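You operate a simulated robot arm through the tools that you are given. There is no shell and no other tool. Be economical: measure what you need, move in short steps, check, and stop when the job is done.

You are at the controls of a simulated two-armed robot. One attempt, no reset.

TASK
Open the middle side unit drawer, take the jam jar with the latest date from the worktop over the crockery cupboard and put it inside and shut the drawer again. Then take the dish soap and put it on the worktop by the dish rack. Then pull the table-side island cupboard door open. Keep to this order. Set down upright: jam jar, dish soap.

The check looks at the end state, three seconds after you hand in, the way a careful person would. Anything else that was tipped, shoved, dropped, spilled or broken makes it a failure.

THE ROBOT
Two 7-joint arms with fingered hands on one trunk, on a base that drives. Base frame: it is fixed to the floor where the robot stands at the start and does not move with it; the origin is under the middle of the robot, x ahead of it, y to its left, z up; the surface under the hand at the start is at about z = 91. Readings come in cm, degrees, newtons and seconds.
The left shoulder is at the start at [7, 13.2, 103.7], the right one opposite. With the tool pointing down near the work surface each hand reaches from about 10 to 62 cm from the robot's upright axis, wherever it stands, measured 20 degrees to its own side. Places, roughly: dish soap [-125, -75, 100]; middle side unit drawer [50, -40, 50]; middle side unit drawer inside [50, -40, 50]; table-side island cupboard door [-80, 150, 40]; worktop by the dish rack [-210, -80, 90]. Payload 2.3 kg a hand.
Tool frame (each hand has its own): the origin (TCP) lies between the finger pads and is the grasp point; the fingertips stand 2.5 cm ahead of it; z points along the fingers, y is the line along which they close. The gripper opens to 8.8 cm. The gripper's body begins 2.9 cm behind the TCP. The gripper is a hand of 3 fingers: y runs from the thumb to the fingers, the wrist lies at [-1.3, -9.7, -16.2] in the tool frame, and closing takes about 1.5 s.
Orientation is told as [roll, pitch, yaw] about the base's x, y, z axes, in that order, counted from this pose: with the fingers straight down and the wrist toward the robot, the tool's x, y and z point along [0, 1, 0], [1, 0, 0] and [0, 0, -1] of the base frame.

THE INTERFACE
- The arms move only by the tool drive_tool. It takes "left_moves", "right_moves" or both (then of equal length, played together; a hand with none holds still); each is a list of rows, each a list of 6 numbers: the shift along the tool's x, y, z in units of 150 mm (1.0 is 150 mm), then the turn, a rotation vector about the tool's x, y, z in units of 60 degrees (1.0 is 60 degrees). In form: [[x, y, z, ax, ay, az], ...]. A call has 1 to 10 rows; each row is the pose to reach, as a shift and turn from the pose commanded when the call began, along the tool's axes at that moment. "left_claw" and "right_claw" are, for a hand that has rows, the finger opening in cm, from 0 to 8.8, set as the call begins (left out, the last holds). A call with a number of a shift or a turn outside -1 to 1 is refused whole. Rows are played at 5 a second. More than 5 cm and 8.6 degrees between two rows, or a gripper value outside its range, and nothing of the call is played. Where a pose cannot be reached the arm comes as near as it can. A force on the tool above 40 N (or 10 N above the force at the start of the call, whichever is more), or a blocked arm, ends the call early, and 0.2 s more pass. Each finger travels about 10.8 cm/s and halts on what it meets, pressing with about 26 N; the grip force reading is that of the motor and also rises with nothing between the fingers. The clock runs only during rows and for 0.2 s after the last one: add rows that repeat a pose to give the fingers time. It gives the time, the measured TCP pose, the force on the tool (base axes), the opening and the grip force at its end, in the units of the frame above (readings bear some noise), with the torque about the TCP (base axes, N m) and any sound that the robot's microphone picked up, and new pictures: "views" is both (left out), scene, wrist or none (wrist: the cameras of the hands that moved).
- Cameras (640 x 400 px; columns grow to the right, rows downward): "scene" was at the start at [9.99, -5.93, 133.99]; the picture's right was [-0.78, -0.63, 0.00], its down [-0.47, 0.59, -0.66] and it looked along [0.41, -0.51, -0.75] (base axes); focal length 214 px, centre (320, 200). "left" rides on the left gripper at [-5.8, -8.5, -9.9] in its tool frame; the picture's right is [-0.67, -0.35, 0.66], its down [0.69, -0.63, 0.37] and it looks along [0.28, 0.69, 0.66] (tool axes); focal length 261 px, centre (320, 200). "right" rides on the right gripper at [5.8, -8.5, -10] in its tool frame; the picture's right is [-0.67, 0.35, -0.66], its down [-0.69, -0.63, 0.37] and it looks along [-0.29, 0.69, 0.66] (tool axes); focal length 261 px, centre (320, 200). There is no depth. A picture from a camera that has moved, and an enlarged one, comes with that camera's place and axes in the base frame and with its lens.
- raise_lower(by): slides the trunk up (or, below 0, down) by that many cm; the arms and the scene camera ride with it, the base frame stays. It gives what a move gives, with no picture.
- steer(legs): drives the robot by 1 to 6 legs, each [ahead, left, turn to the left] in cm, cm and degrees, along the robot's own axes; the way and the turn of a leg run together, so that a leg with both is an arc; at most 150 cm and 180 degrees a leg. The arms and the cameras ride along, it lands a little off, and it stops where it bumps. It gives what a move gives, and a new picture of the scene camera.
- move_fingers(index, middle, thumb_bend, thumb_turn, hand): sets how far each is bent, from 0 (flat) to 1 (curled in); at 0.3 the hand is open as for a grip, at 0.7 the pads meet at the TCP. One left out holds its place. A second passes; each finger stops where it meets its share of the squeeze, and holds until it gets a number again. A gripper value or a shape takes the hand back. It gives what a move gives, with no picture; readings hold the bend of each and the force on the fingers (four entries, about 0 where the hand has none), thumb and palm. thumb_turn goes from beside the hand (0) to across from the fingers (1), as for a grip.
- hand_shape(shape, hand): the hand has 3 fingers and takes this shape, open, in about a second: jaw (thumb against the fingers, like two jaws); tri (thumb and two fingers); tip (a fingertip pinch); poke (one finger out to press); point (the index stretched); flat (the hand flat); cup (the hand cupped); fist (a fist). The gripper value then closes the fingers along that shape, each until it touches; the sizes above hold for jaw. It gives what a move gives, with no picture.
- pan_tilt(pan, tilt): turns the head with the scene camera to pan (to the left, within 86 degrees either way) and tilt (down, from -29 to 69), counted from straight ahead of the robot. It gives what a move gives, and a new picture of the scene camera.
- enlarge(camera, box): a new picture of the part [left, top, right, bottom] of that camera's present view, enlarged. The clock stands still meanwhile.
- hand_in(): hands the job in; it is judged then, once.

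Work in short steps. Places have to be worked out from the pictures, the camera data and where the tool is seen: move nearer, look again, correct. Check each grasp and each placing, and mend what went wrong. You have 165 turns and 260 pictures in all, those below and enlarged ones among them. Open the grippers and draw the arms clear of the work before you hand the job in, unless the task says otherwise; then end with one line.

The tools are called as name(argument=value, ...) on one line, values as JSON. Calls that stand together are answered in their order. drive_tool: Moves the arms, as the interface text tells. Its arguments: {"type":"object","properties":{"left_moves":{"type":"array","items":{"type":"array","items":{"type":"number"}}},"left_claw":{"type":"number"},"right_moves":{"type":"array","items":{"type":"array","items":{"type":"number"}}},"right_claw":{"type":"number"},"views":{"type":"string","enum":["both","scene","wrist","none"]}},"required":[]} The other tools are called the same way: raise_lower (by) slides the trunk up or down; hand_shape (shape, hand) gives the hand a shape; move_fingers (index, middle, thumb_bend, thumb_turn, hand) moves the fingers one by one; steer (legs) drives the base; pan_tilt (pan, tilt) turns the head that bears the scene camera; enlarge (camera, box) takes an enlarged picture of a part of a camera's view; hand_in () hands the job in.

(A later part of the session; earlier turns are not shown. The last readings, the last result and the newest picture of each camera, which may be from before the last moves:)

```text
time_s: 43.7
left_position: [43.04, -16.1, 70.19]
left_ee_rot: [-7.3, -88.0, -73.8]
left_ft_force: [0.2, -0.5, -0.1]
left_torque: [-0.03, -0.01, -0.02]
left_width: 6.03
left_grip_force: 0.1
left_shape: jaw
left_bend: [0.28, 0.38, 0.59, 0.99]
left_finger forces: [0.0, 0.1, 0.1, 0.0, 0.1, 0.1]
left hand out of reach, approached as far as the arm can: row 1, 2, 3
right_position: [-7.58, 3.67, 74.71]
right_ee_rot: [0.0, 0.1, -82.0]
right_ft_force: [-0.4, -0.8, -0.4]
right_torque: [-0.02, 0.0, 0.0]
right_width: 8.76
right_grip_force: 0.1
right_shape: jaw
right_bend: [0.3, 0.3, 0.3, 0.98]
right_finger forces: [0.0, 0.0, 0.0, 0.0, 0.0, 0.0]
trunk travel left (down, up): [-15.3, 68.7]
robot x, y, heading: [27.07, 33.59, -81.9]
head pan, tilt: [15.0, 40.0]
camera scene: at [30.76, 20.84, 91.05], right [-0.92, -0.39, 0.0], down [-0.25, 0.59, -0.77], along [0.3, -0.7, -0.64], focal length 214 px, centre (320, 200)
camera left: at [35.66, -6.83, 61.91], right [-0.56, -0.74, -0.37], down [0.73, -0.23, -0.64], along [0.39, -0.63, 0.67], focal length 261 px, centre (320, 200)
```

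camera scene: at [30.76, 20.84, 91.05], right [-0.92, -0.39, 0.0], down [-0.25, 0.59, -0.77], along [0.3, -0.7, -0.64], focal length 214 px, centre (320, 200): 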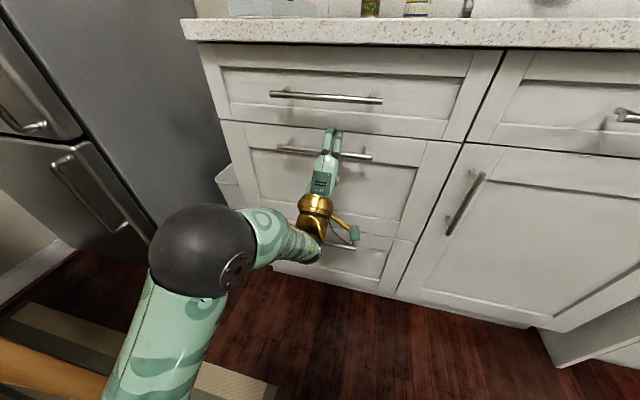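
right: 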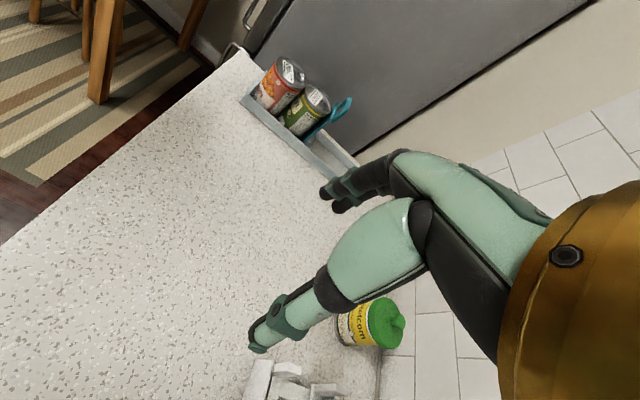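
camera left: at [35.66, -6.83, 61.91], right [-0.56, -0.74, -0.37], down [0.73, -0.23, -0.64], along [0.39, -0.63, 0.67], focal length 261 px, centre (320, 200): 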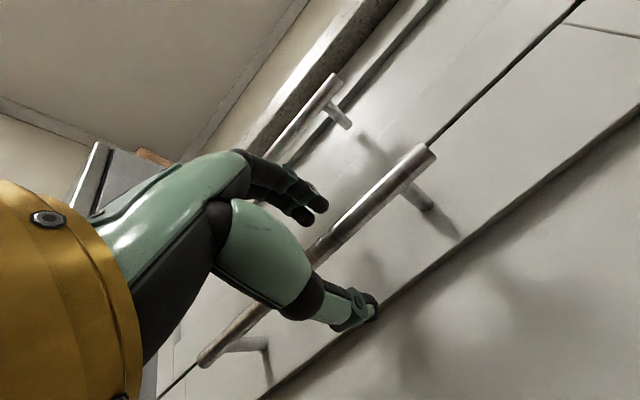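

The bar is between the thumb and fingers. Close the grip.

drive_tool(left_moves=[[0, 0, 0, 0, 0, 0], [0, 0, 0, 0, 0, 0], [0, 0, 0, 0, 0, 0], [0, 0, 0, 0, 0, 0], [0, 0, 0, 0, 0, 0], [0, 0, 0, 0, 0, 0]], left_claw=0, views="wrist")

```text
time_s: 45.1
left_position: [43.09, -16.01, 70.05]
left_ee_rot: [-7.1, -87.9, -73.9]
left_ft_force: [1.1, -6.7, -1.0]
left_torque: [0.0, 0.03, -0.01]
left_width: 0.23
left_grip_force: 25.4
left_shape: jaw
left_bend: [0.7, 0.7, 0.75, 1.0]
left_finger forces: [15.7, 4.5, 0.0, 0.0, 21.5, 0.1]
right_position: [-7.53, 3.63, 74.56]
right_ee_rot: [0.0, 0.1, -81.9]
right_ft_force: [0.5, -0.2, -0.1]
right_torque: [-0.01, -0.01, -0.03]
right_width: 8.76
right_grip_force: 0.1
right_shape: jaw
right_bend: [0.3, 0.3, 0.3, 0.98]
right_finger forces: [0.0, 0.0, 0.0, 0.0, 0.0, 0.0]
trunk travel left (down, up): [-15.3, 68.7]
robot x, y, heading: [26.83, 33.84, -81.7]
head pan, tilt: [15.0, 40.0]
camera left: at [35.68, -6.9, 61.85], right [-0.56, -0.74, -0.37], down [0.73, -0.23, -0.65], along [0.39, -0.63, 0.67], focal length 261 px, centre (320, 200)
```

left: 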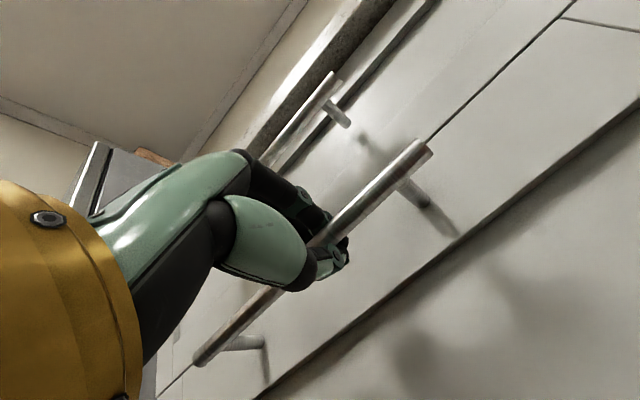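

The fingers wrap the bar. I pull by driving the base straight back.

steer(legs=[[-16, 0, 0], [-16, 0, 0]])

```text
time_s: 47.5
left_position: [38.85, 15.12, 70.14]
left_ee_rot: [-7.4, -88.0, -73.2]
left_ft_force: [-2.0, -1.1, -4.6]
left_torque: [-0.03, -0.01, 0.01]
left_width: 0.22
left_grip_force: 26.1
left_shape: jaw
left_bend: [0.7, 0.7, 0.77, 1.0]
left_finger forces: [0.0, 0.1, 0.0, 0.0, 4.9, 0.0]
right_position: [-11.82, 34.49, 74.6]
right_ee_rot: [0.1, 0.1, -81.7]
right_ft_force: [-0.3, 0.1, -0.2]
right_torque: [0.01, 0.0, 0.01]
right_width: 8.74
right_grip_force: 0.1
right_shape: jaw
right_bend: [0.3, 0.3, 0.3, 0.98]
right_finger forces: [0.0, 0.1, 0.0, 0.0, 0.0, 0.0]
trunk travel left (down, up): [-15.3, 68.7]
robot x, y, heading: [22.06, 64.63, -81.7]
head pan, tilt: [15.0, 40.0]
camera scene: at [26.41, 51.84, 91.04], right [-0.92, -0.4, 0.0], down [-0.25, 0.59, -0.77], along [0.3, -0.7, -0.64], focal length 214 px, centre (320, 200)
```

scene: 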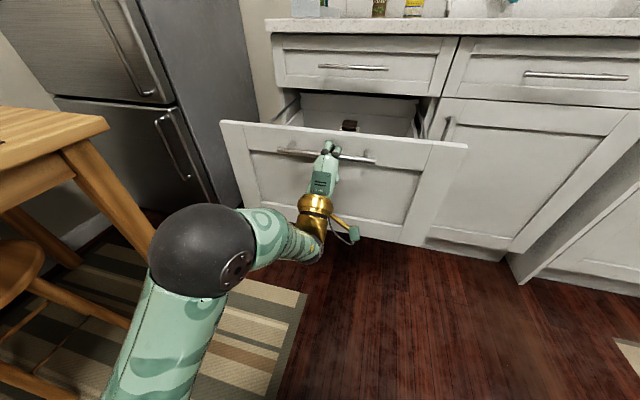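

The drawer is open ~31 cm. Release and back off, then raise the trunk to look in.

drive_tool(left_moves=[[0, 0, 0, 0, 0, 0], [0, 0, 0, 0, 0, 0], [0, 0, 0, 0, 0, 0], [0, 0, 0, 0, 0, 0], [0, 0, 0, 0, 0, 0], [0, 0, 0, 0, 0, 0]], left_claw=7, views="none")

steer(legs=[[-13, -4, 0]])

raise_lower(by=65)

pan_tilt(pan=15, tilt=50)

```text
time_s: 49.0
left_position: [38.94, 15.19, 70.24]
left_ee_rot: [-8.2, -88.2, -72.5]
left_ft_force: [0.5, 0.4, 0.0]
left_torque: [-0.01, -0.04, 0.0]
left_width: 6.97
left_grip_force: 0.0
left_shape: jaw
left_bend: [0.27, 0.34, 0.5, 0.99]
left_finger forces: [0.0, 0.0, 0.0, 0.1, 0.0, 0.1]
right_position: [-11.86, 34.69, 74.57]
right_ee_rot: [0.0, 0.1, -81.7]
right_ft_force: [0.3, 0.2, 0.6]
right_torque: [0.0, -0.01, -0.01]
right_width: 8.73
right_grip_force: 0.0
right_shape: jaw
right_bend: [0.3, 0.3, 0.3, 0.98]
right_finger forces: [0.0, 0.0, 0.0, 0.0, 0.1, 0.0]
trunk travel left (down, up): [-15.3, 68.7]
robot x, y, heading: [22.32, 64.43, -81.8]
head pan, tilt: [15.0, 40.0]
```

```text
time_s: 50.3
left_position: [33.23, 27.55, 70.22]
left_ee_rot: [-8.2, -88.0, -72.2]
left_ft_force: [0.5, -0.3, 0.1]
left_torque: [-0.02, 0.07, 0.03]
left_width: 6.98
left_grip_force: 0.0
left_shape: jaw
left_bend: [0.27, 0.34, 0.5, 0.99]
left_finger forces: [0.0, 0.0, 0.0, 0.0, 0.1, 0.0]
right_position: [-17.58, 46.95, 74.64]
right_ee_rot: [0.0, 0.0, -81.5]
right_ft_force: [0.1, 0.2, 0.8]
right_torque: [0.0, 0.0, 0.0]
right_width: 8.75
right_grip_force: 0.0
right_shape: jaw
right_bend: [0.3, 0.3, 0.3, 0.98]
right_finger forces: [0.0, 0.0, 0.0, 0.0, 0.0, 0.1]
trunk travel left (down, up): [-15.3, 68.7]
robot x, y, heading: [16.62, 76.77, -81.5]
head pan, tilt: [15.0, 40.0]
camera scene: at [20.55, 64.32, 91.06], right [-0.92, -0.4, 0.0], down [-0.26, 0.59, -0.77], along [0.31, -0.7, -0.64], focal length 214 px, centre (320, 200)
```

scene: 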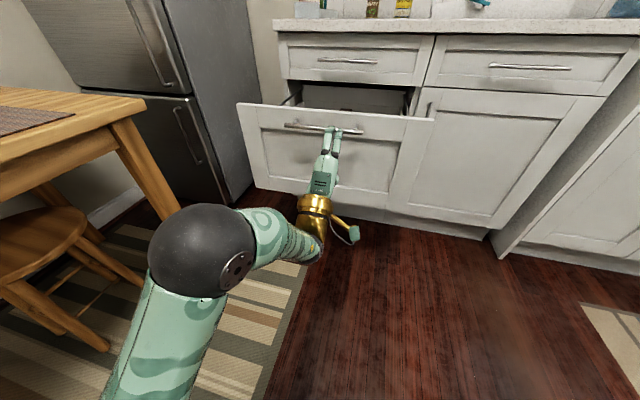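

```text
refused: 65 is not a number from -40 to 40
```

```text
time_s: 51.0
left_position: [33.26, 27.72, 70.23]
left_ee_rot: [-8.1, -88.1, -72.4]
left_ft_force: [-0.2, -0.4, -0.5]
left_torque: [0.01, 0.05, -0.01]
left_width: 6.98
left_grip_force: 0.1
left_shape: jaw
left_bend: [0.27, 0.34, 0.5, 0.99]
left_finger forces: [0.1, 0.0, 0.1, 0.1, 0.0, 0.0]
right_position: [-17.62, 46.99, 74.53]
right_ee_rot: [0.0, 0.0, -81.5]
right_ft_force: [0.4, -0.4, 0.1]
right_torque: [0.03, -0.01, 0.0]
right_width: 8.76
right_grip_force: 0.1
right_shape: jaw
right_bend: [0.3, 0.3, 0.3, 0.98]
right_finger forces: [0.0, 0.0, 0.0, 0.0, 0.0, 0.1]
trunk travel left (down, up): [-15.3, 68.7]
robot x, y, heading: [16.54, 76.86, -81.7]
head pan, tilt: [15.0, 50.0]
camera scene: at [20.25, 65.03, 89.64], right [-0.92, -0.4, 0.0], down [-0.3, 0.7, -0.64], along [0.26, -0.59, -0.77], focal length 214 px, centre (320, 200)
```

scene: 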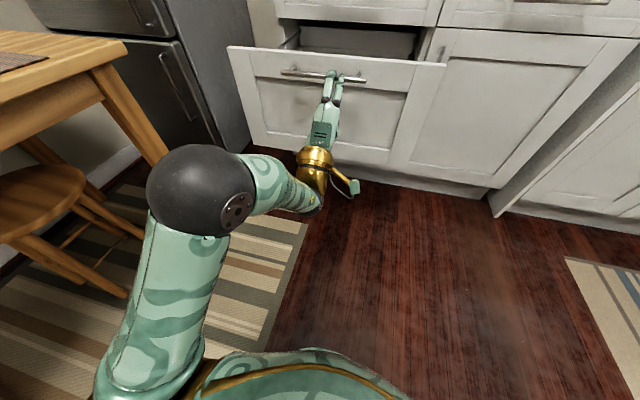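

raise_lower(by=40)

raise_lower(by=24)

steer(legs=[[10, 0, 0]])

enlarge(camera="scene", box=[200, 40, 440, 190])

```text
time_s: 54.8
left_position: [33.22, 27.59, 110.27]
left_ee_rot: [-8.2, -88.1, -72.4]
left_ft_force: [-0.2, 0.3, -0.7]
left_torque: [-0.05, 0.02, 0.0]
left_width: 6.99
left_grip_force: 0.0
left_shape: jaw
left_bend: [0.27, 0.34, 0.5, 0.99]
left_finger forces: [0.0, 0.0, 0.1, 0.0, 0.0, 0.1]
right_position: [-17.7, 46.83, 114.63]
right_ee_rot: [0.0, 0.1, -81.5]
right_ft_force: [-0.7, 0.1, 0.1]
right_torque: [0.02, 0.0, 0.0]
right_width: 8.77
right_grip_force: 0.1
right_shape: jaw
right_bend: [0.3, 0.3, 0.3, 0.98]
right_finger forces: [0.1, 0.0, 0.1, 0.0, 0.0, 0.1]
trunk travel left (down, up): [-55.3, 28.7]
robot x, y, heading: [16.03, 76.67, -81.3]
head pan, tilt: [15.0, 50.0]
```

```text
time_s: 57.3
left_position: [33.27, 27.61, 134.15]
left_ee_rot: [-8.2, -88.1, -72.3]
left_ft_force: [-0.1, 0.4, -0.4]
left_torque: [0.0, 0.01, -0.02]
left_width: 7.0
left_grip_force: 0.0
left_shape: jaw
left_bend: [0.27, 0.34, 0.5, 0.99]
left_finger forces: [0.0, 0.1, 0.0, 0.0, 0.0, 0.1]
right_position: [-17.54, 46.85, 138.6]
right_ee_rot: [0.0, 0.0, -81.5]
right_ft_force: [-0.3, -0.2, -0.1]
right_torque: [0.0, 0.01, 0.0]
right_width: 8.77
right_grip_force: 0.1
right_shape: jaw
right_bend: [0.3, 0.3, 0.3, 0.98]
right_finger forces: [0.0, 0.1, 0.0, 0.0, 0.1, 0.0]
trunk travel left (down, up): [-79.3, 4.7]
robot x, y, heading: [16.15, 76.95, -81.5]
head pan, tilt: [15.0, 50.0]
```

```text
time_s: 58.5
left_position: [34.72, 18.48, 134.43]
left_ee_rot: [-9.8, -88.4, -70.5]
left_ft_force: [0.5, 0.6, -0.1]
left_torque: [0.01, -0.02, 0.02]
left_width: 6.99
left_grip_force: 0.1
left_shape: jaw
left_bend: [0.27, 0.34, 0.5, 0.99]
left_finger forces: [0.1, 0.1, 0.0, 0.0, 0.0, 0.0]
right_position: [-16.08, 37.59, 138.71]
right_ee_rot: [0.0, -0.2, -81.4]
right_ft_force: [-0.3, -0.3, -0.1]
right_torque: [-0.02, 0.02, 0.0]
right_width: 8.75
right_grip_force: 0.1
right_shape: jaw
right_bend: [0.3, 0.3, 0.3, 0.98]
right_finger forces: [0.0, 0.1, 0.0, 0.0, 0.0, 0.1]
trunk travel left (down, up): [-79.3, 4.7]
robot x, y, heading: [17.96, 67.25, -81.5]
head pan, tilt: [15.0, 50.0]
camera scene: at [21.65, 55.92, 153.7], right [-0.92, -0.4, 0.0], down [-0.31, 0.7, -0.65], along [0.26, -0.59, -0.76], focal length 214 px, centre (320, 200)
```

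scene: 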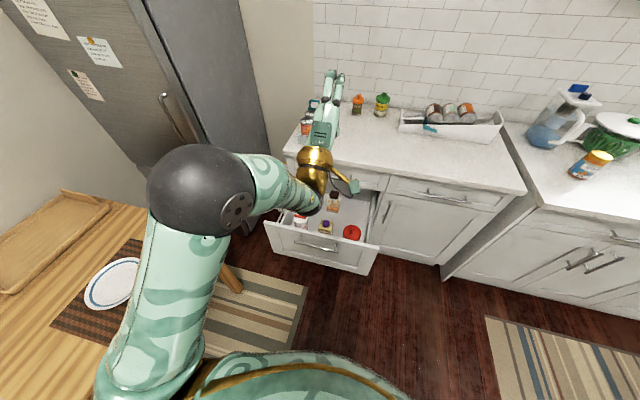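

```text
2.67 times, centred on (320, 115) of scene
camera zoom: at [21.65, 55.92, 153.7], right [-0.92, -0.4, 0.0], down [-0.31, 0.7, -0.65], along [0.26, -0.59, -0.76], focal length 572 px, centre (320, 427)
```

zoom: 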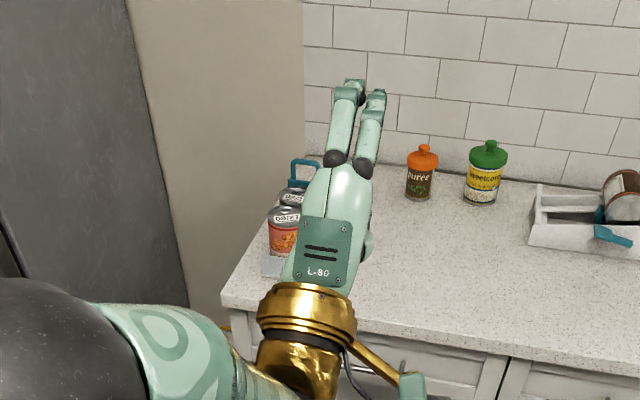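

The drawer has things in it. I look closer.

enlarge(camera="scene", box=[250, 170, 410, 270])

```text
4.00 times, centred on (330, 220) of scene
camera zoom: at [21.65, 55.92, 153.7], right [-0.92, -0.4, 0.0], down [-0.31, 0.7, -0.65], along [0.26, -0.59, -0.76], focal length 858 px, centre (280, 120)
```

zoom: 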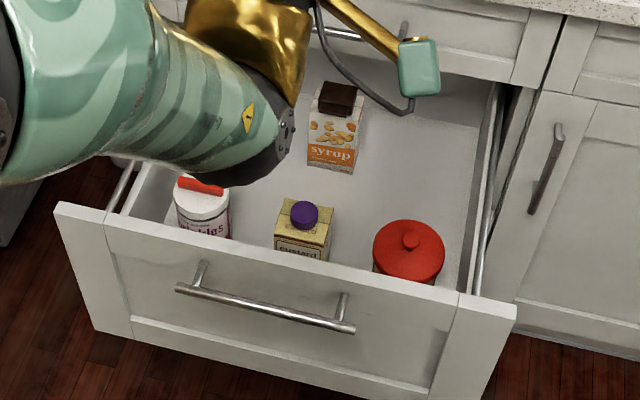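

Free spot in the drawer: around (34,-12), behind the red-lid jar and right of the syrup. Now go to the apricot jar, tilting the left hand to about 35° off vertical.

steer(legs=[[24, 0, 0], [0, -95, 0]])

drive_tool(left_moves=[[0, 0, 0, 0.14, 0, 0], [0, 0, 0, 0.28, 0, 0], [0, 0, 0, 0.42, 0, 0], [0, 0, 0, 0.56, 0, 0], [0, 0, 0, 0.7, 0, 0], [0, 0, 0, 0.83, 0, 0], [0, 0, 0, 0.9, 0, 0]], left_claw=8.8, views="none")

pan_tilt(pan=10, tilt=45)

```text
time_s: 64.7
left_position: [-53.52, -19.88, 134.24]
left_ee_rot: [-9.8, -88.1, -70.2]
left_ft_force: [0.0, -0.4, 0.3]
left_torque: [-0.02, -0.03, 0.01]
left_width: 6.99
left_grip_force: 0.1
left_shape: jaw
left_bend: [0.27, 0.34, 0.5, 0.99]
left_finger forces: [0.0, 0.0, 0.0, 0.0, 0.0, 0.0]
right_position: [-104.58, -1.1, 138.61]
right_ee_rot: [0.0, 0.1, -80.9]
right_ft_force: [-0.1, 0.7, 0.3]
right_torque: [0.0, 0.01, 0.0]
right_width: 8.77
right_grip_force: 0.0
right_shape: jaw
right_bend: [0.3, 0.3, 0.3, 0.98]
right_finger forces: [0.1, 0.0, 0.0, 0.0, 0.1, 0.0]
trunk travel left (down, up): [-79.3, 4.7]
robot x, y, heading: [-70.97, 29.44, -81.0]
head pan, tilt: [15.0, 50.0]
camera scene: at [-66.86, 17.4, 153.63], right [-0.91, -0.41, 0.0], down [-0.31, 0.7, -0.64], along [0.26, -0.59, -0.77], focal length 214 px, centre (320, 200)
```

scene: 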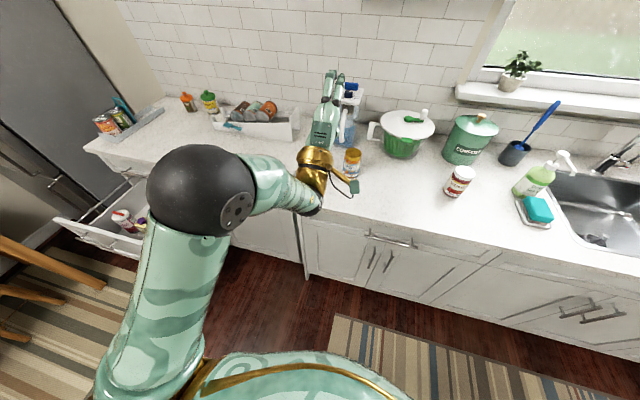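

```text
time_s: 66.3
left_position: [-53.68, -20.02, 134.29]
left_ee_rot: [-0.3, -34.3, -79.8]
left_ft_force: [0.3, -0.1, -0.1]
left_torque: [-0.01, 0.01, 0.01]
left_width: 8.77
left_grip_force: 0.1
left_shape: jaw
left_bend: [0.3, 0.3, 0.3, 0.98]
left_finger forces: [0.0, 0.0, 0.1, 0.1, 0.0, 0.0]
right_position: [-104.74, -1.27, 138.6]
right_ee_rot: [0.0, 0.2, -80.9]
right_ft_force: [-0.1, -0.1, -0.1]
right_torque: [-0.05, -0.03, 0.0]
right_width: 8.75
right_grip_force: 0.1
right_shape: jaw
right_bend: [0.3, 0.3, 0.3, 0.98]
right_finger forces: [0.1, 0.1, 0.0, 0.1, 0.0, 0.0]
trunk travel left (down, up): [-79.3, 4.7]
robot x, y, heading: [-70.97, 29.12, -80.9]
head pan, tilt: [15.0, 50.0]
```

```text
time_s: 67.0
left_position: [-53.62, -19.92, 134.19]
left_ee_rot: [-0.3, -34.1, -79.7]
left_ft_force: [-0.3, 0.3, 0.0]
left_torque: [0.02, 0.02, 0.01]
left_width: 8.78
left_grip_force: 0.0
left_shape: jaw
left_bend: [0.3, 0.3, 0.3, 0.98]
left_finger forces: [0.1, 0.0, 0.0, 0.1, 0.0, 0.0]
right_position: [-104.68, -1.19, 138.52]
right_ee_rot: [0.0, 0.2, -80.9]
right_ft_force: [0.5, 0.5, -0.1]
right_torque: [-0.01, 0.02, 0.01]
right_width: 8.76
right_grip_force: 0.0
right_shape: jaw
right_bend: [0.3, 0.3, 0.3, 0.98]
right_finger forces: [0.0, 0.0, 0.0, 0.1, 0.0, 0.0]
trunk travel left (down, up): [-79.3, 4.7]
robot x, y, heading: [-70.77, 28.83, -80.7]
head pan, tilt: [10.0, 45.0]
camera scene: at [-67.49, 16.72, 154.32], right [-0.94, -0.33, 0.0], down [-0.23, 0.67, -0.71], along [0.23, -0.67, -0.71], focal length 214 px, centre (320, 200)
```

scene: 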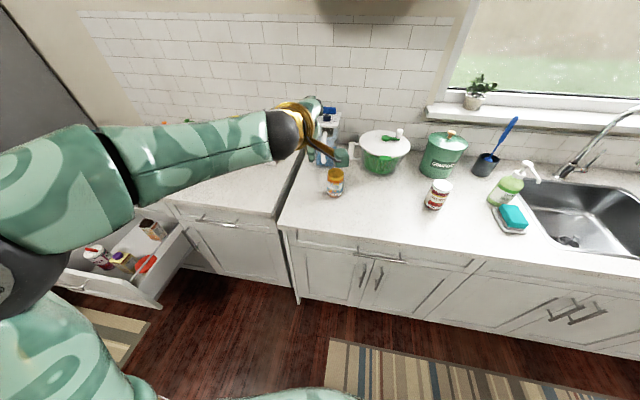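

enlarge(camera="scene", box=[295, 150, 375, 200])

enlarge(camera="scene", box=[60, 190, 220, 290])

enlarge(camera="left", box=[0, 0, 640, 400])

```text
8.00 times, centred on (335, 175) of scene
camera zoom: at [-67.49, 16.72, 154.32], right [-0.94, -0.33, 0.0], down [-0.23, 0.67, -0.71], along [0.23, -0.67, -0.71], focal length 1716 px, centre (200, 400)
```

zoom: 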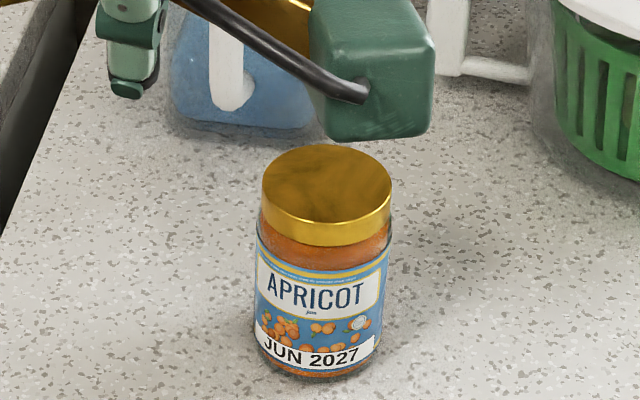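

```text
4.00 times, centred on (140, 240) of scene
camera zoom: at [-67.49, 16.72, 154.32], right [-0.94, -0.33, 0.0], down [-0.23, 0.67, -0.71], along [0.23, -0.67, -0.71], focal length 858 px, centre (1040, 40)
```

zoom: 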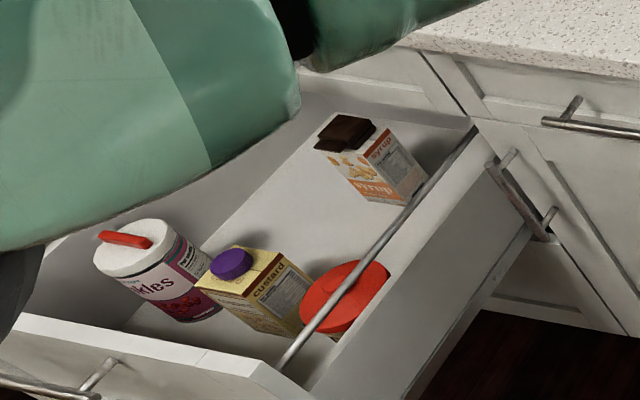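

```text
1.00 times, centred on (320, 200) of left (not enlarged: the box is as wide or as high as the picture)
camera zoom: at [-61.57, -8.55, 137.54], right [-0.65, -0.2, -0.74], down [0.62, 0.43, -0.66], along [0.45, -0.88, -0.16], focal length 261 px, centre (320, 200)
```

zoom: 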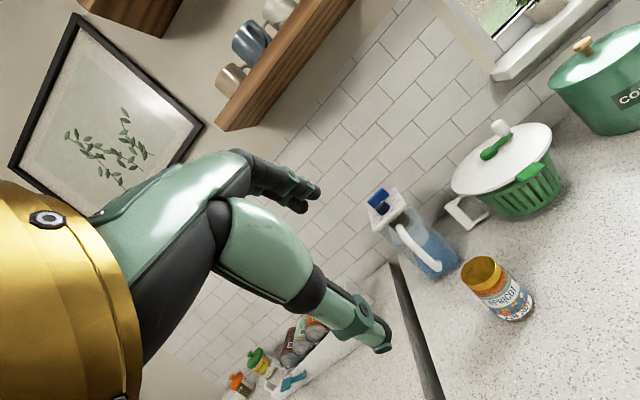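

Jar centre is about (-50.9,-50), 7 cm wide, z 91–101. I bring the hand to vertical and drive forward so it sits over the jar.

drive_tool(left_moves=[[0, 0, 0, 0.14, 0, 0], [0, 0, 0, 0.28, 0, 0], [0, 0, 0, 0.42, 0, 0], [0, 0, 0, 0.57, 0, 0]], left_claw=8.8, views="none")

steer(legs=[[29, -2.2, 0]])

enlarge(camera="left", box=[0, 0, 640, 400])

```text
refused: row 4 steps farther than a row can; nothing moved
```

```text
time_s: 69.0
left_position: [-51.1, -48.12, 134.33]
left_ee_rot: [-0.3, -34.4, -79.4]
left_ft_force: [-0.1, -0.2, 0.4]
left_torque: [0.01, -0.02, 0.01]
left_width: 8.76
left_grip_force: 0.0
left_shape: jaw
left_bend: [0.3, 0.3, 0.3, 0.98]
left_finger forces: [0.0, 0.0, 0.1, 0.0, 0.0, 0.0]
right_position: [-102.32, -29.41, 138.7]
right_ee_rot: [0.0, -0.1, -80.8]
right_ft_force: [-0.3, -0.2, 0.5]
right_torque: [-0.03, 0.01, -0.04]
right_width: 8.78
right_grip_force: 0.1
right_shape: jaw
right_bend: [0.3, 0.3, 0.3, 0.98]
right_finger forces: [0.0, 0.0, 0.0, 0.0, 0.0, 0.0]
trunk travel left (down, up): [-79.3, 4.7]
robot x, y, heading: [-68.5, 0.41, -80.7]
head pan, tilt: [10.0, 45.0]
camera scene: at [-65.08, -11.5, 154.36], right [-0.94, -0.33, 0.0], down [-0.23, 0.67, -0.71], along [0.23, -0.67, -0.71], focal length 214 px, centre (320, 200)
```

scene: 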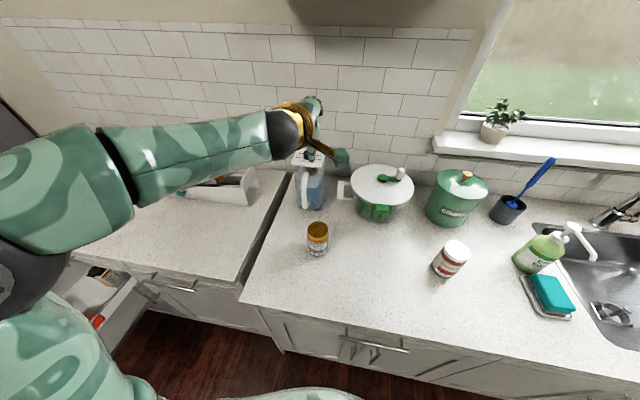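

```text
1.00 times, centred on (320, 200) of left (not enlarged: the box is as wide or as high as the picture)
camera zoom: at [-59.1, -36.8, 137.64], right [-0.65, -0.2, -0.73], down [0.61, 0.43, -0.66], along [0.45, -0.88, -0.16], focal length 261 px, centre (320, 200)
```

zoom: 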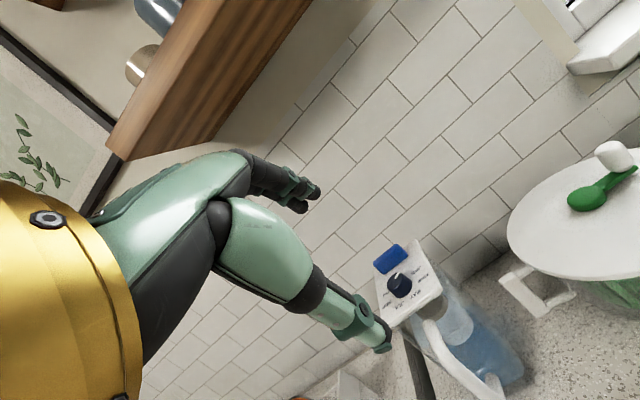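

Jar again measured at (-51,-50). Rotate the hand to vertical here.

drive_tool(left_moves=[[0, 0, 0, 0.14, 0, 0], [0, 0, 0, 0.28, 0, 0], [0, 0, 0, 0.42, 0, 0], [0, 0, 0, 0.5, 0, 0], [0, 0, 0, 0.573, 0, 0]], left_claw=8.8, views="both")

```text
time_s: 70.2
left_position: [-51.27, -48.13, 133.85]
left_ee_rot: [-0.3, 0.3, -79.8]
left_ft_force: [-0.3, 0.5, -0.3]
left_torque: [0.02, 0.0, -0.01]
left_width: 8.76
left_grip_force: 0.1
left_shape: jaw
left_bend: [0.3, 0.3, 0.3, 0.98]
left_finger forces: [0.0, 0.0, 0.0, 0.1, 0.0, 0.0]
left hand out of reach, approached as far as the arm can: row 5
right_position: [-102.15, -29.88, 138.62]
right_ee_rot: [0.0, 0.1, -80.8]
right_ft_force: [-0.3, 0.4, 0.3]
right_torque: [-0.01, 0.0, 0.01]
right_width: 8.76
right_grip_force: 0.1
right_shape: jaw
right_bend: [0.3, 0.3, 0.3, 0.98]
right_finger forces: [0.0, 0.0, 0.0, 0.1, 0.0, 0.0]
trunk travel left (down, up): [-79.3, 4.7]
robot x, y, heading: [-68.66, 0.61, -80.7]
head pan, tilt: [10.0, 45.0]
camera scene: at [-65.07, -11.94, 154.32], right [-0.94, -0.33, 0.0], down [-0.23, 0.67, -0.71], along [0.23, -0.67, -0.71], focal length 214 px, centre (320, 200)
camera left: at [-58.43, -40.87, 143.81], right [-0.73, 0.23, -0.65], down [0.56, 0.74, -0.36], along [0.4, -0.63, -0.67], focal length 261 px, centre (320, 200)
```

scene: 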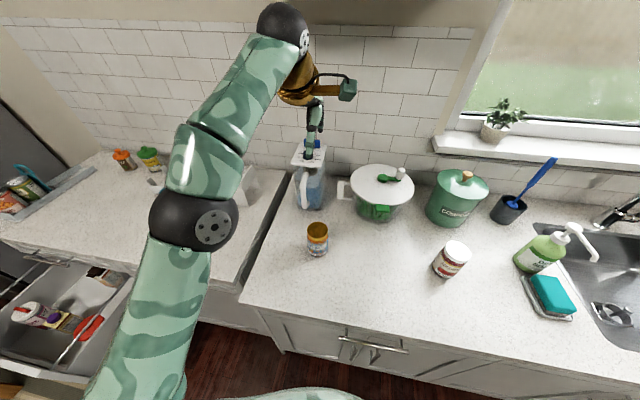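
left: 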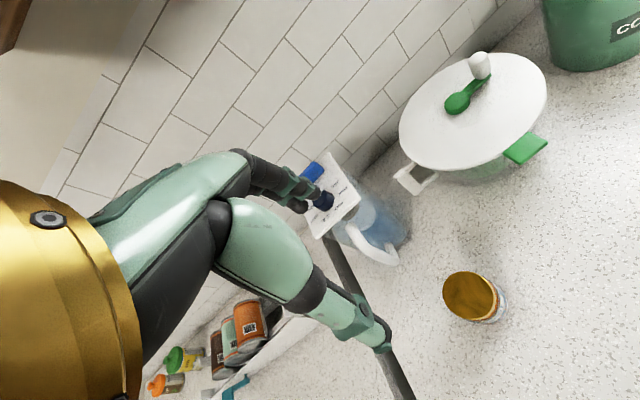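

Shift forward 1.6 cm and lower the trunk to just above the jar.

drive_tool(left_moves=[[-0.01, 0.1, 0.1, 0, 0, 0]], views="none")

raise_lower(by=-23)

enlarge(camera="left", box=[0, 0, 640, 400])

enlarge(camera="scene", box=[220, 80, 420, 205])

```text
time_s: 70.6
left_position: [-51.33, -49.59, 132.14]
left_ee_rot: [-0.2, 0.4, -79.7]
left_ft_force: [0.3, 0.2, 0.2]
left_torque: [0.03, 0.04, -0.03]
left_width: 8.77
left_grip_force: 0.1
left_shape: jaw
left_bend: [0.3, 0.3, 0.3, 0.98]
left_finger forces: [0.0, 0.0, 0.0, 0.0, 0.0, 0.1]
left hand out of reach, approached as far as the arm can: row 1
right_position: [-102.22, -30.14, 138.55]
right_ee_rot: [-0.1, 0.1, -80.9]
right_ft_force: [-0.1, -0.2, -0.5]
right_torque: [0.03, -0.02, -0.01]
right_width: 8.76
right_grip_force: 0.0
right_shape: jaw
right_bend: [0.3, 0.3, 0.3, 0.98]
right_finger forces: [0.0, 0.0, 0.0, 0.1, 0.0, 0.0]
trunk travel left (down, up): [-79.3, 4.7]
robot x, y, heading: [-68.25, 0.52, -80.7]
head pan, tilt: [10.0, 45.0]
```

```text
time_s: 73.0
left_position: [-51.17, -49.41, 109.19]
left_ee_rot: [-0.2, 0.3, -79.7]
left_ft_force: [0.6, 0.3, 0.0]
left_torque: [-0.05, 0.02, 0.02]
left_width: 8.76
left_grip_force: 0.0
left_shape: jaw
left_bend: [0.3, 0.3, 0.3, 0.98]
left_finger forces: [0.0, 0.1, 0.1, 0.1, 0.0, 0.0]
right_position: [-102.13, -29.86, 115.66]
right_ee_rot: [0.1, 0.0, -80.8]
right_ft_force: [0.0, 0.0, -0.7]
right_torque: [0.02, 0.01, 0.01]
right_width: 8.74
right_grip_force: 0.1
right_shape: jaw
right_bend: [0.3, 0.3, 0.3, 0.98]
right_finger forces: [0.0, 0.0, 0.0, 0.0, 0.0, 0.0]
trunk travel left (down, up): [-56.3, 27.7]
robot x, y, heading: [-68.69, 0.7, -80.6]
head pan, tilt: [10.0, 45.0]
```

```text
1.00 times, centred on (320, 200) of left (not enlarged: the box is as wide or as high as the picture)
camera zoom: at [-58.33, -42.14, 119.17], right [-0.72, 0.23, -0.65], down [0.56, 0.74, -0.37], along [0.4, -0.63, -0.67], focal length 261 px, centre (320, 200)
```

zoom: 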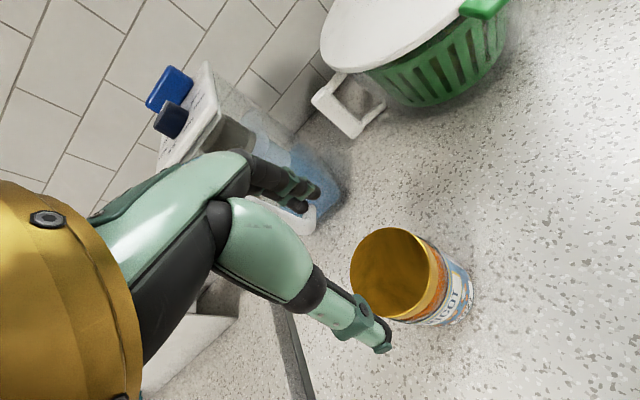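

```text
3.20 times, centred on (320, 142) of scene
camera zoom: at [-65.05, -11.85, 131.33], right [-0.94, -0.33, 0.0], down [-0.23, 0.67, -0.71], along [0.23, -0.67, -0.71], focal length 686 px, centre (320, 384)
```

zoom: 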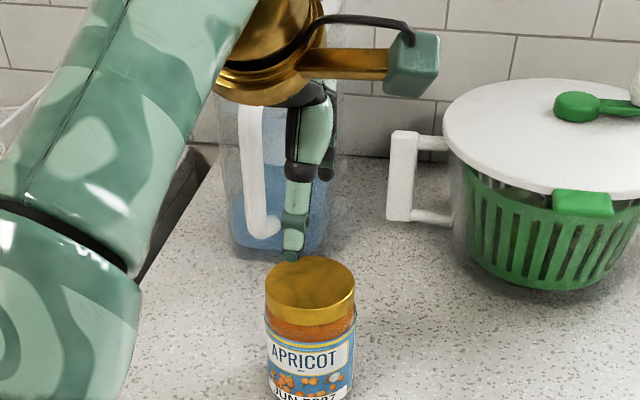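

The TCP is right over the lid. Descend 10 cm with the arm, under force guard.

drive_tool(left_moves=[[0, 0, 0.2, 0, 0, 0], [0, 0, 0.4, 0, 0, 0], [0, 0, 0.55, 0, 0, 0], [0, 0, 0.66, 0, 0, 0]], left_claw=8.8, views="both")

```text
time_s: 74.0
left_position: [-51.71, -52.55, 102.95]
left_ee_rot: [-0.3, -0.3, -79.7]
left_ft_force: [-0.9, 0.1, 32.7]
left_torque: [2.09, 0.3, 0.02]
left_width: 8.81
left_grip_force: 0.0
left_shape: jaw
left_bend: [0.3, 0.3, 0.01, 0.98]
left_finger forces: [0.0, 0.0, 0.0, 0.0, 31.5, 0.1]
left hand out of reach, approached as far as the arm can: row 1, 2, 3, 4
right_position: [-102.39, -29.19, 115.71]
right_ee_rot: [0.2, -0.3, -80.7]
right_ft_force: [-0.7, 0.3, -0.3]
right_torque: [0.02, -0.03, 0.0]
right_width: 8.76
right_grip_force: 0.1
right_shape: jaw
right_bend: [0.3, 0.3, 0.3, 0.98]
right_finger forces: [0.1, 0.0, 0.1, 0.0, 0.0, 0.1]
trunk travel left (down, up): [-56.3, 27.7]
robot x, y, heading: [-68.46, 0.42, -80.7]
head pan, tilt: [10.0, 45.0]
camera scene: at [-65.32, -11.08, 131.46], right [-0.94, -0.33, 0.0], down [-0.23, 0.66, -0.71], along [0.23, -0.67, -0.7], focal length 214 px, centre (320, 200)
camera left: at [-58.9, -45.17, 112.74], right [-0.72, 0.22, -0.65], down [0.56, 0.74, -0.37], along [0.4, -0.64, -0.66], focal length 261 px, centre (320, 200)
```

scene: 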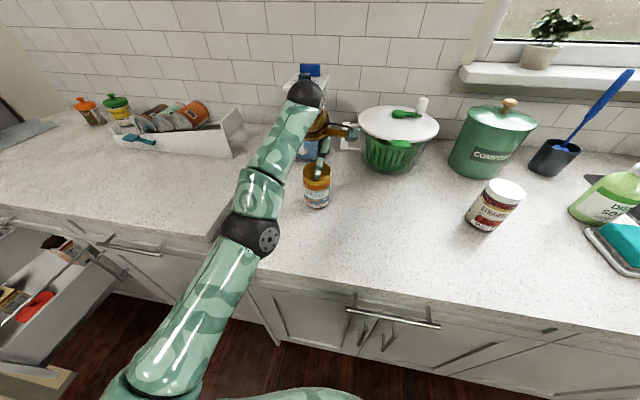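
left: 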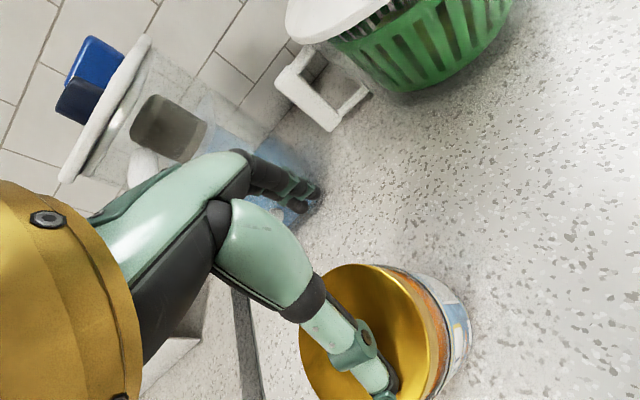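

The thumb came down on the lid because the arm, near its reach, drifted forward. Lift straight up with the trunk at once.

raise_lower(by=10)

drive_tool(left_moves=[[0, -0.2, -0.2, 0, 0, 0]], views="both")

```text
time_s: 75.3
left_position: [-51.41, -53.04, 112.33]
left_ee_rot: [-0.3, 0.3, -79.7]
left_ft_force: [-1.4, 0.4, 0.0]
left_torque: [0.01, 0.0, 0.02]
left_width: 8.79
left_grip_force: 0.1
left_shape: jaw
left_bend: [0.3, 0.3, 0.3, 0.98]
left_finger forces: [0.0, 0.0, 0.1, 0.1, 0.0, 0.1]
right_position: [-102.2, -29.86, 125.64]
right_ee_rot: [-0.1, 0.0, -80.9]
right_ft_force: [-0.2, 0.1, 0.5]
right_torque: [0.03, -0.02, 0.0]
right_width: 8.77
right_grip_force: 0.0
right_shape: jaw
right_bend: [0.3, 0.3, 0.3, 0.98]
right_finger forces: [0.0, 0.0, 0.1, 0.1, 0.0, 0.0]
trunk travel left (down, up): [-66.3, 17.7]
robot x, y, heading: [-68.53, 0.4, -80.8]
head pan, tilt: [10.0, 45.0]
```

```text
time_s: 75.7
left_position: [-52.12, -51.04, 116.01]
left_ee_rot: [-0.2, 0.4, -79.6]
left_ft_force: [0.7, -0.2, 0.4]
left_torque: [-0.03, 0.02, 0.01]
left_width: 8.78
left_grip_force: 0.2
left_shape: jaw
left_bend: [0.3, 0.3, 0.3, 0.98]
left_finger forces: [0.0, 0.1, 0.0, 0.0, 0.0, 0.0]
left hand out of reach, approached as far as the arm can: row 1
right_position: [-102.22, -29.76, 125.65]
right_ee_rot: [0.0, 0.0, -80.9]
right_ft_force: [-0.4, -0.1, -0.6]
right_torque: [-0.01, 0.0, 0.0]
right_width: 8.76
right_grip_force: 0.1
right_shape: jaw
right_bend: [0.3, 0.3, 0.3, 0.98]
right_finger forces: [0.0, 0.1, 0.0, 0.1, 0.0, 0.1]
trunk travel left (down, up): [-66.3, 17.7]
robot x, y, heading: [-68.74, 0.55, -80.7]
head pan, tilt: [10.0, 45.0]
camera scene: at [-65.12, -11.68, 141.34], right [-0.94, -0.33, 0.0], down [-0.23, 0.67, -0.71], along [0.23, -0.67, -0.71], focal length 214 px, centre (320, 200)
camera left: at [-59.36, -43.79, 125.94], right [-0.72, 0.23, -0.65], down [0.56, 0.74, -0.36], along [0.4, -0.63, -0.67], focal length 261 px, centre (320, 200)
```

scene: 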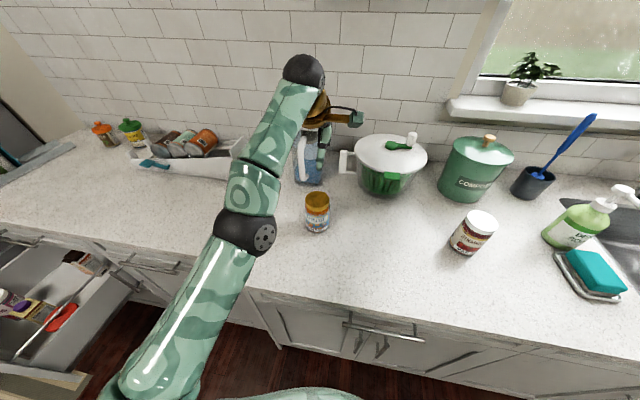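
left: 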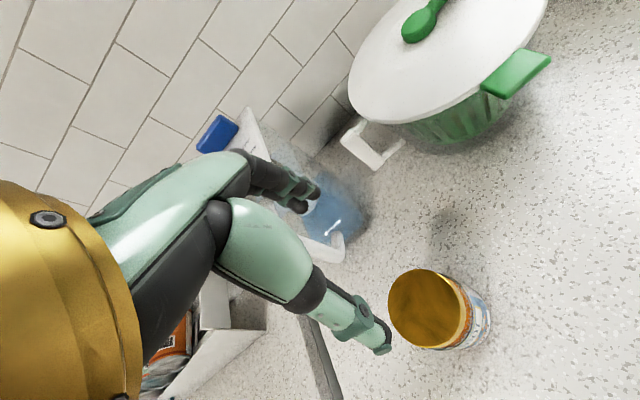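

The jar is still in place. I pull the arm back to a more comfortable pose (about 40 cm ahead) and see if the reach warning ends.

drive_tool(left_moves=[[0.05, -0.25, 0, 0, 0, 0], [0.1, -0.5, 0, 0, 0, 0], [0.1, -0.7, 0, 0, 0, 0]], views="scene")

```text
time_s: 76.5
left_position: [-52.79, -47.86, 120.8]
left_ee_rot: [-0.2, 0.4, -79.7]
left_ft_force: [0.9, 1.0, -0.7]
left_torque: [0.0, -0.01, 0.01]
left_width: 8.78
left_grip_force: 0.1
left_shape: jaw
left_bend: [0.3, 0.3, 0.3, 0.98]
left_finger forces: [0.0, 0.0, 0.0, 0.0, 0.0, 0.0]
left hand out of reach, approached as far as the arm can: row 1, 2, 3
right_position: [-102.23, -29.75, 125.53]
right_ee_rot: [0.0, -0.1, -80.9]
right_ft_force: [0.8, -0.1, -0.1]
right_torque: [-0.03, 0.06, -0.03]
right_width: 8.78
right_grip_force: 0.1
right_shape: jaw
right_bend: [0.3, 0.3, 0.3, 0.98]
right_finger forces: [0.1, 0.0, 0.0, 0.0, 0.1, 0.0]
trunk travel left (down, up): [-66.3, 17.7]
robot x, y, heading: [-68.64, 0.29, -80.5]
head pan, tilt: [10.0, 45.0]
camera scene: at [-65.09, -11.8, 141.33], right [-0.94, -0.33, 0.0], down [-0.23, 0.67, -0.71], along [0.23, -0.67, -0.71], focal length 214 px, centre (320, 200)
```

scene: 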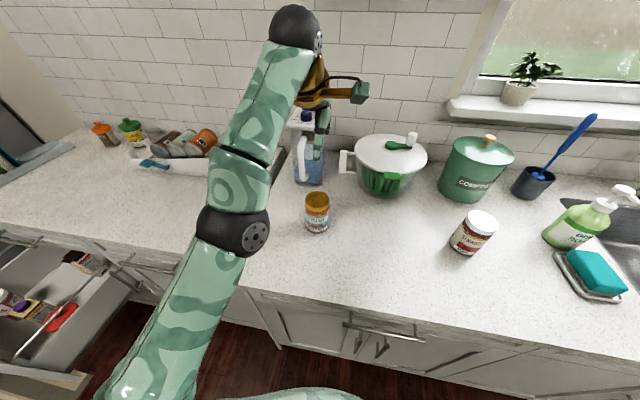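

The arm is stuck at a joint limit in this branch. I undo it: raise, tilt the hand back up to ~58° while moving to the start-like place (45 ahead, 0 left), then come back to vertical there.

raise_lower(by=10)

drive_tool(left_moves=[[-0.08, -0.05, 0, -0.14, 0, 0], [-0.16, -0.1, 0, -0.28, 0, 0], [-0.24, -0.15, 0, -0.42, 0, 0], [-0.32, -0.2, 0, -0.56, 0, 0], [-0.4, -0.25, 0, -0.7, 0, 0], [-0.48, -0.3, 0, -0.84, 0, 0], [-0.55, -0.33, 0, -0.97, 0, 0]], views="scene")

```text
time_s: 77.9
left_position: [-52.79, -48.0, 130.73]
left_ee_rot: [-0.2, 0.6, -79.8]
left_ft_force: [-0.2, 0.1, -0.2]
left_torque: [0.01, 0.01, 0.01]
left_width: 8.79
left_grip_force: 0.0
left_shape: jaw
left_bend: [0.3, 0.3, 0.3, 0.98]
left_finger forces: [0.0, 0.0, 0.0, 0.0, 0.0, 0.0]
right_position: [-102.1, -29.83, 135.5]
right_ee_rot: [0.0, 0.0, -80.8]
right_ft_force: [-0.2, 0.6, -0.4]
right_torque: [0.01, 0.01, 0.0]
right_width: 8.73
right_grip_force: 0.0
right_shape: jaw
right_bend: [0.3, 0.3, 0.3, 0.98]
right_finger forces: [0.1, 0.1, 0.1, 0.0, 0.0, 0.0]
trunk travel left (down, up): [-76.3, 7.7]
robot x, y, heading: [-68.88, 0.6, -80.8]
head pan, tilt: [10.0, 45.0]
```

```text
time_s: 79.5
left_position: [-59.67, -58.94, 140.79]
left_ee_rot: [-0.4, -57.9, -79.6]
left_ft_force: [-0.2, 0.0, 0.0]
left_torque: [-0.01, 0.02, 0.0]
left_width: 8.79
left_grip_force: 0.1
left_shape: jaw
left_bend: [0.3, 0.3, 0.3, 0.98]
left_finger forces: [0.0, 0.1, 0.1, 0.0, 0.1, 0.0]
left hand out of reach, approached as far as the arm can: row 1, 2, 3, 4, 5, 6, 7
right_position: [-102.08, -29.99, 135.56]
right_ee_rot: [0.1, 0.2, -80.8]
right_ft_force: [0.6, 0.5, 0.2]
right_torque: [0.01, 0.01, 0.01]
right_width: 8.76
right_grip_force: 0.0
right_shape: jaw
right_bend: [0.3, 0.3, 0.3, 0.98]
right_finger forces: [0.0, 0.0, 0.0, 0.1, 0.1, 0.0]
trunk travel left (down, up): [-76.3, 7.7]
robot x, y, heading: [-68.55, 0.36, -80.7]
head pan, tilt: [10.0, 45.0]
camera scene: at [-64.98, -11.96, 151.32], right [-0.94, -0.33, 0.0], down [-0.23, 0.67, -0.71], along [0.23, -0.67, -0.71], focal length 214 px, centre (320, 200)
```

scene: 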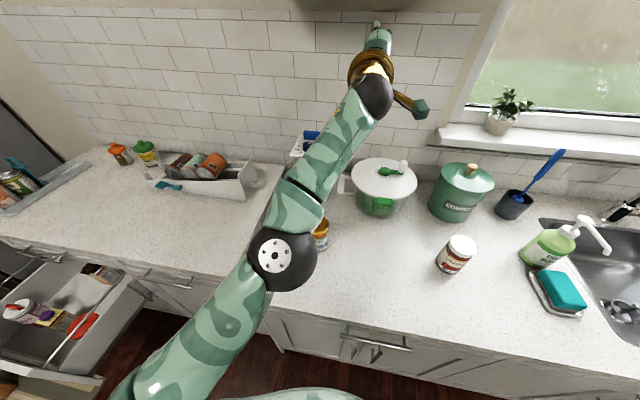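

I back the base away for room, then retract the arm toward the body with the hand tilted.

steer(legs=[[-28, 0, 0]])

drive_tool(left_moves=[[0, -0.15, -0.24, 0, 0, 0], [0, -0.3, -0.48, 0, 0, 0], [0, -0.45, -0.72, 0, 0, 0], [0, -0.6, -0.96, 0, 0, 0]], views="scene")

```text
time_s: 81.4
left_position: [-63.67, -31.88, 140.63]
left_ee_rot: [-0.4, -57.6, -78.9]
left_ft_force: [0.8, 0.0, 0.5]
left_torque: [0.03, -0.02, 0.0]
left_width: 8.8
left_grip_force: 0.0
left_shape: jaw
left_bend: [0.3, 0.3, 0.3, 0.98]
left_finger forces: [0.0, 0.1, 0.0, 0.0, 0.0, 0.0]
right_position: [-106.4, -3.13, 135.51]
right_ee_rot: [0.0, 0.2, -80.4]
right_ft_force: [0.1, -0.2, 0.3]
right_torque: [0.04, 0.01, 0.0]
right_width: 8.75
right_grip_force: 0.0
right_shape: jaw
right_bend: [0.3, 0.3, 0.3, 0.98]
right_finger forces: [0.0, 0.1, 0.0, 0.0, 0.0, 0.0]
trunk travel left (down, up): [-76.3, 7.7]
robot x, y, heading: [-73.19, 28.12, -80.3]
head pan, tilt: [10.0, 45.0]
camera scene: at [-69.48, 15.19, 151.29], right [-0.94, -0.34, 0.0], down [-0.24, 0.67, -0.71], along [0.24, -0.66, -0.71], focal length 214 px, centre (320, 200)
```

scene: 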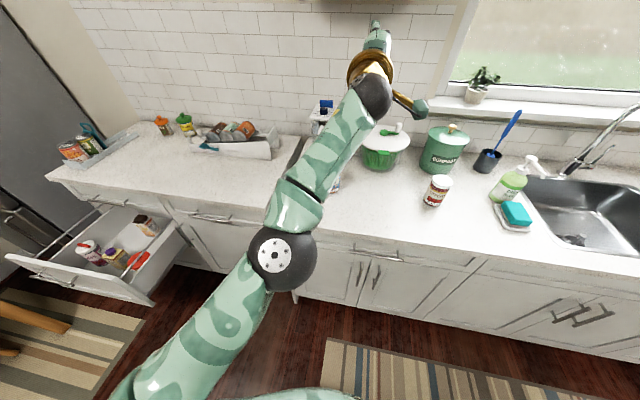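

```text
time_s: 82.6
left_position: [-62.15, -26.74, 145.5]
left_ee_rot: [-2.3, -50.6, -75.2]
left_ft_force: [0.2, 1.0, 0.1]
left_torque: [0.02, 0.02, 0.04]
left_width: 8.81
left_grip_force: 0.1
left_shape: jaw
left_bend: [0.3, 0.3, 0.3, 0.98]
left_finger forces: [0.0, 0.0, 0.0, 0.0, 0.0, 0.0]
left hand out of reach, approached as far as the arm can: row 1, 2, 3, 4
right_position: [-106.51, -2.92, 135.58]
right_ee_rot: [0.1, 0.1, -80.3]
right_ft_force: [-0.1, 0.2, -0.8]
right_torque: [-0.01, -0.02, 0.01]
right_width: 8.75
right_grip_force: 0.0
right_shape: jaw
right_bend: [0.3, 0.3, 0.3, 0.98]
right_finger forces: [0.1, 0.0, 0.0, 0.0, 0.0, 0.0]
trunk travel left (down, up): [-76.3, 7.7]
robot x, y, heading: [-73.15, 28.2, -80.3]
head pan, tilt: [10.0, 45.0]
stopped in row 4 (left hand): the arm was blocked; the commanded pose is now the measured one
camera scene: at [-69.49, 15.46, 151.32], right [-0.94, -0.34, 0.0], down [-0.24, 0.67, -0.71], along [0.24, -0.67, -0.71], focal length 214 px, centre (320, 200)
```

scene: 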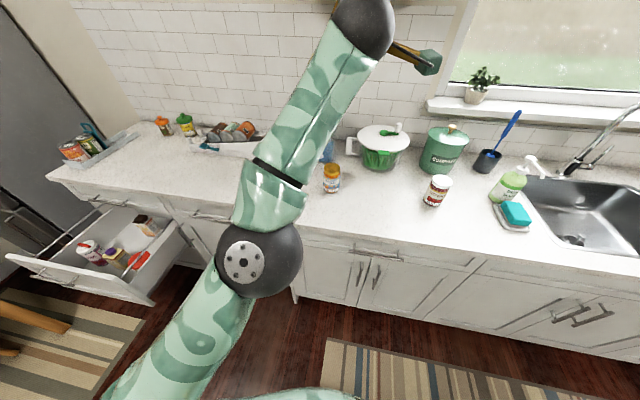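

The wrist limit blocks this branch. I relax the wrist to horizontal and swing the left hand outward left to recover the elbow.

drive_tool(left_moves=[[0.15, 0, 0, -0.14, 0, 0], [0.3, 0, 0, -0.28, 0, 0], [0.45, 0, 0, -0.42, 0, 0], [0.6, 0, 0, -0.56, 0, 0], [0.8, 0, 0, -0.65, 0, 0], [1.0, 0, 0, -0.65, 0, 0]], views="scene")

```text
time_s: 84.0
left_position: [-48.24, -31.63, 148.78]
left_ee_rot: [-93.7, -89.2, 16.1]
left_ft_force: [0.8, -0.4, 0.1]
left_torque: [0.02, 0.01, 0.01]
left_width: 8.8
left_grip_force: 0.1
left_shape: jaw
left_bend: [0.3, 0.3, 0.3, 0.98]
left_finger forces: [0.0, 0.0, 0.1, 0.1, 0.0, 0.1]
left hand out of reach, approached as far as the arm can: row 1, 2, 3, 4, 5, 6
right_position: [-106.39, -2.74, 135.6]
right_ee_rot: [-0.1, 0.1, -80.3]
right_ft_force: [0.7, 1.0, 0.0]
right_torque: [0.03, 0.01, 0.0]
right_width: 8.76
right_grip_force: 0.0
right_shape: jaw
right_bend: [0.3, 0.3, 0.3, 0.98]
right_finger forces: [0.1, 0.1, 0.0, 0.0, 0.0, 0.0]
trunk travel left (down, up): [-76.3, 7.7]
robot x, y, heading: [-73.11, 27.98, -80.3]
head pan, tilt: [10.0, 45.0]
camera scene: at [-69.33, 15.55, 151.32], right [-0.94, -0.34, 0.0], down [-0.24, 0.67, -0.71], along [0.24, -0.67, -0.71], focal length 214 px, centre (320, 200)
```

scene: 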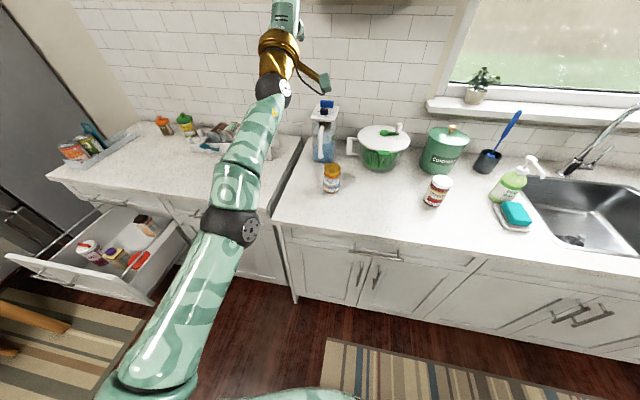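

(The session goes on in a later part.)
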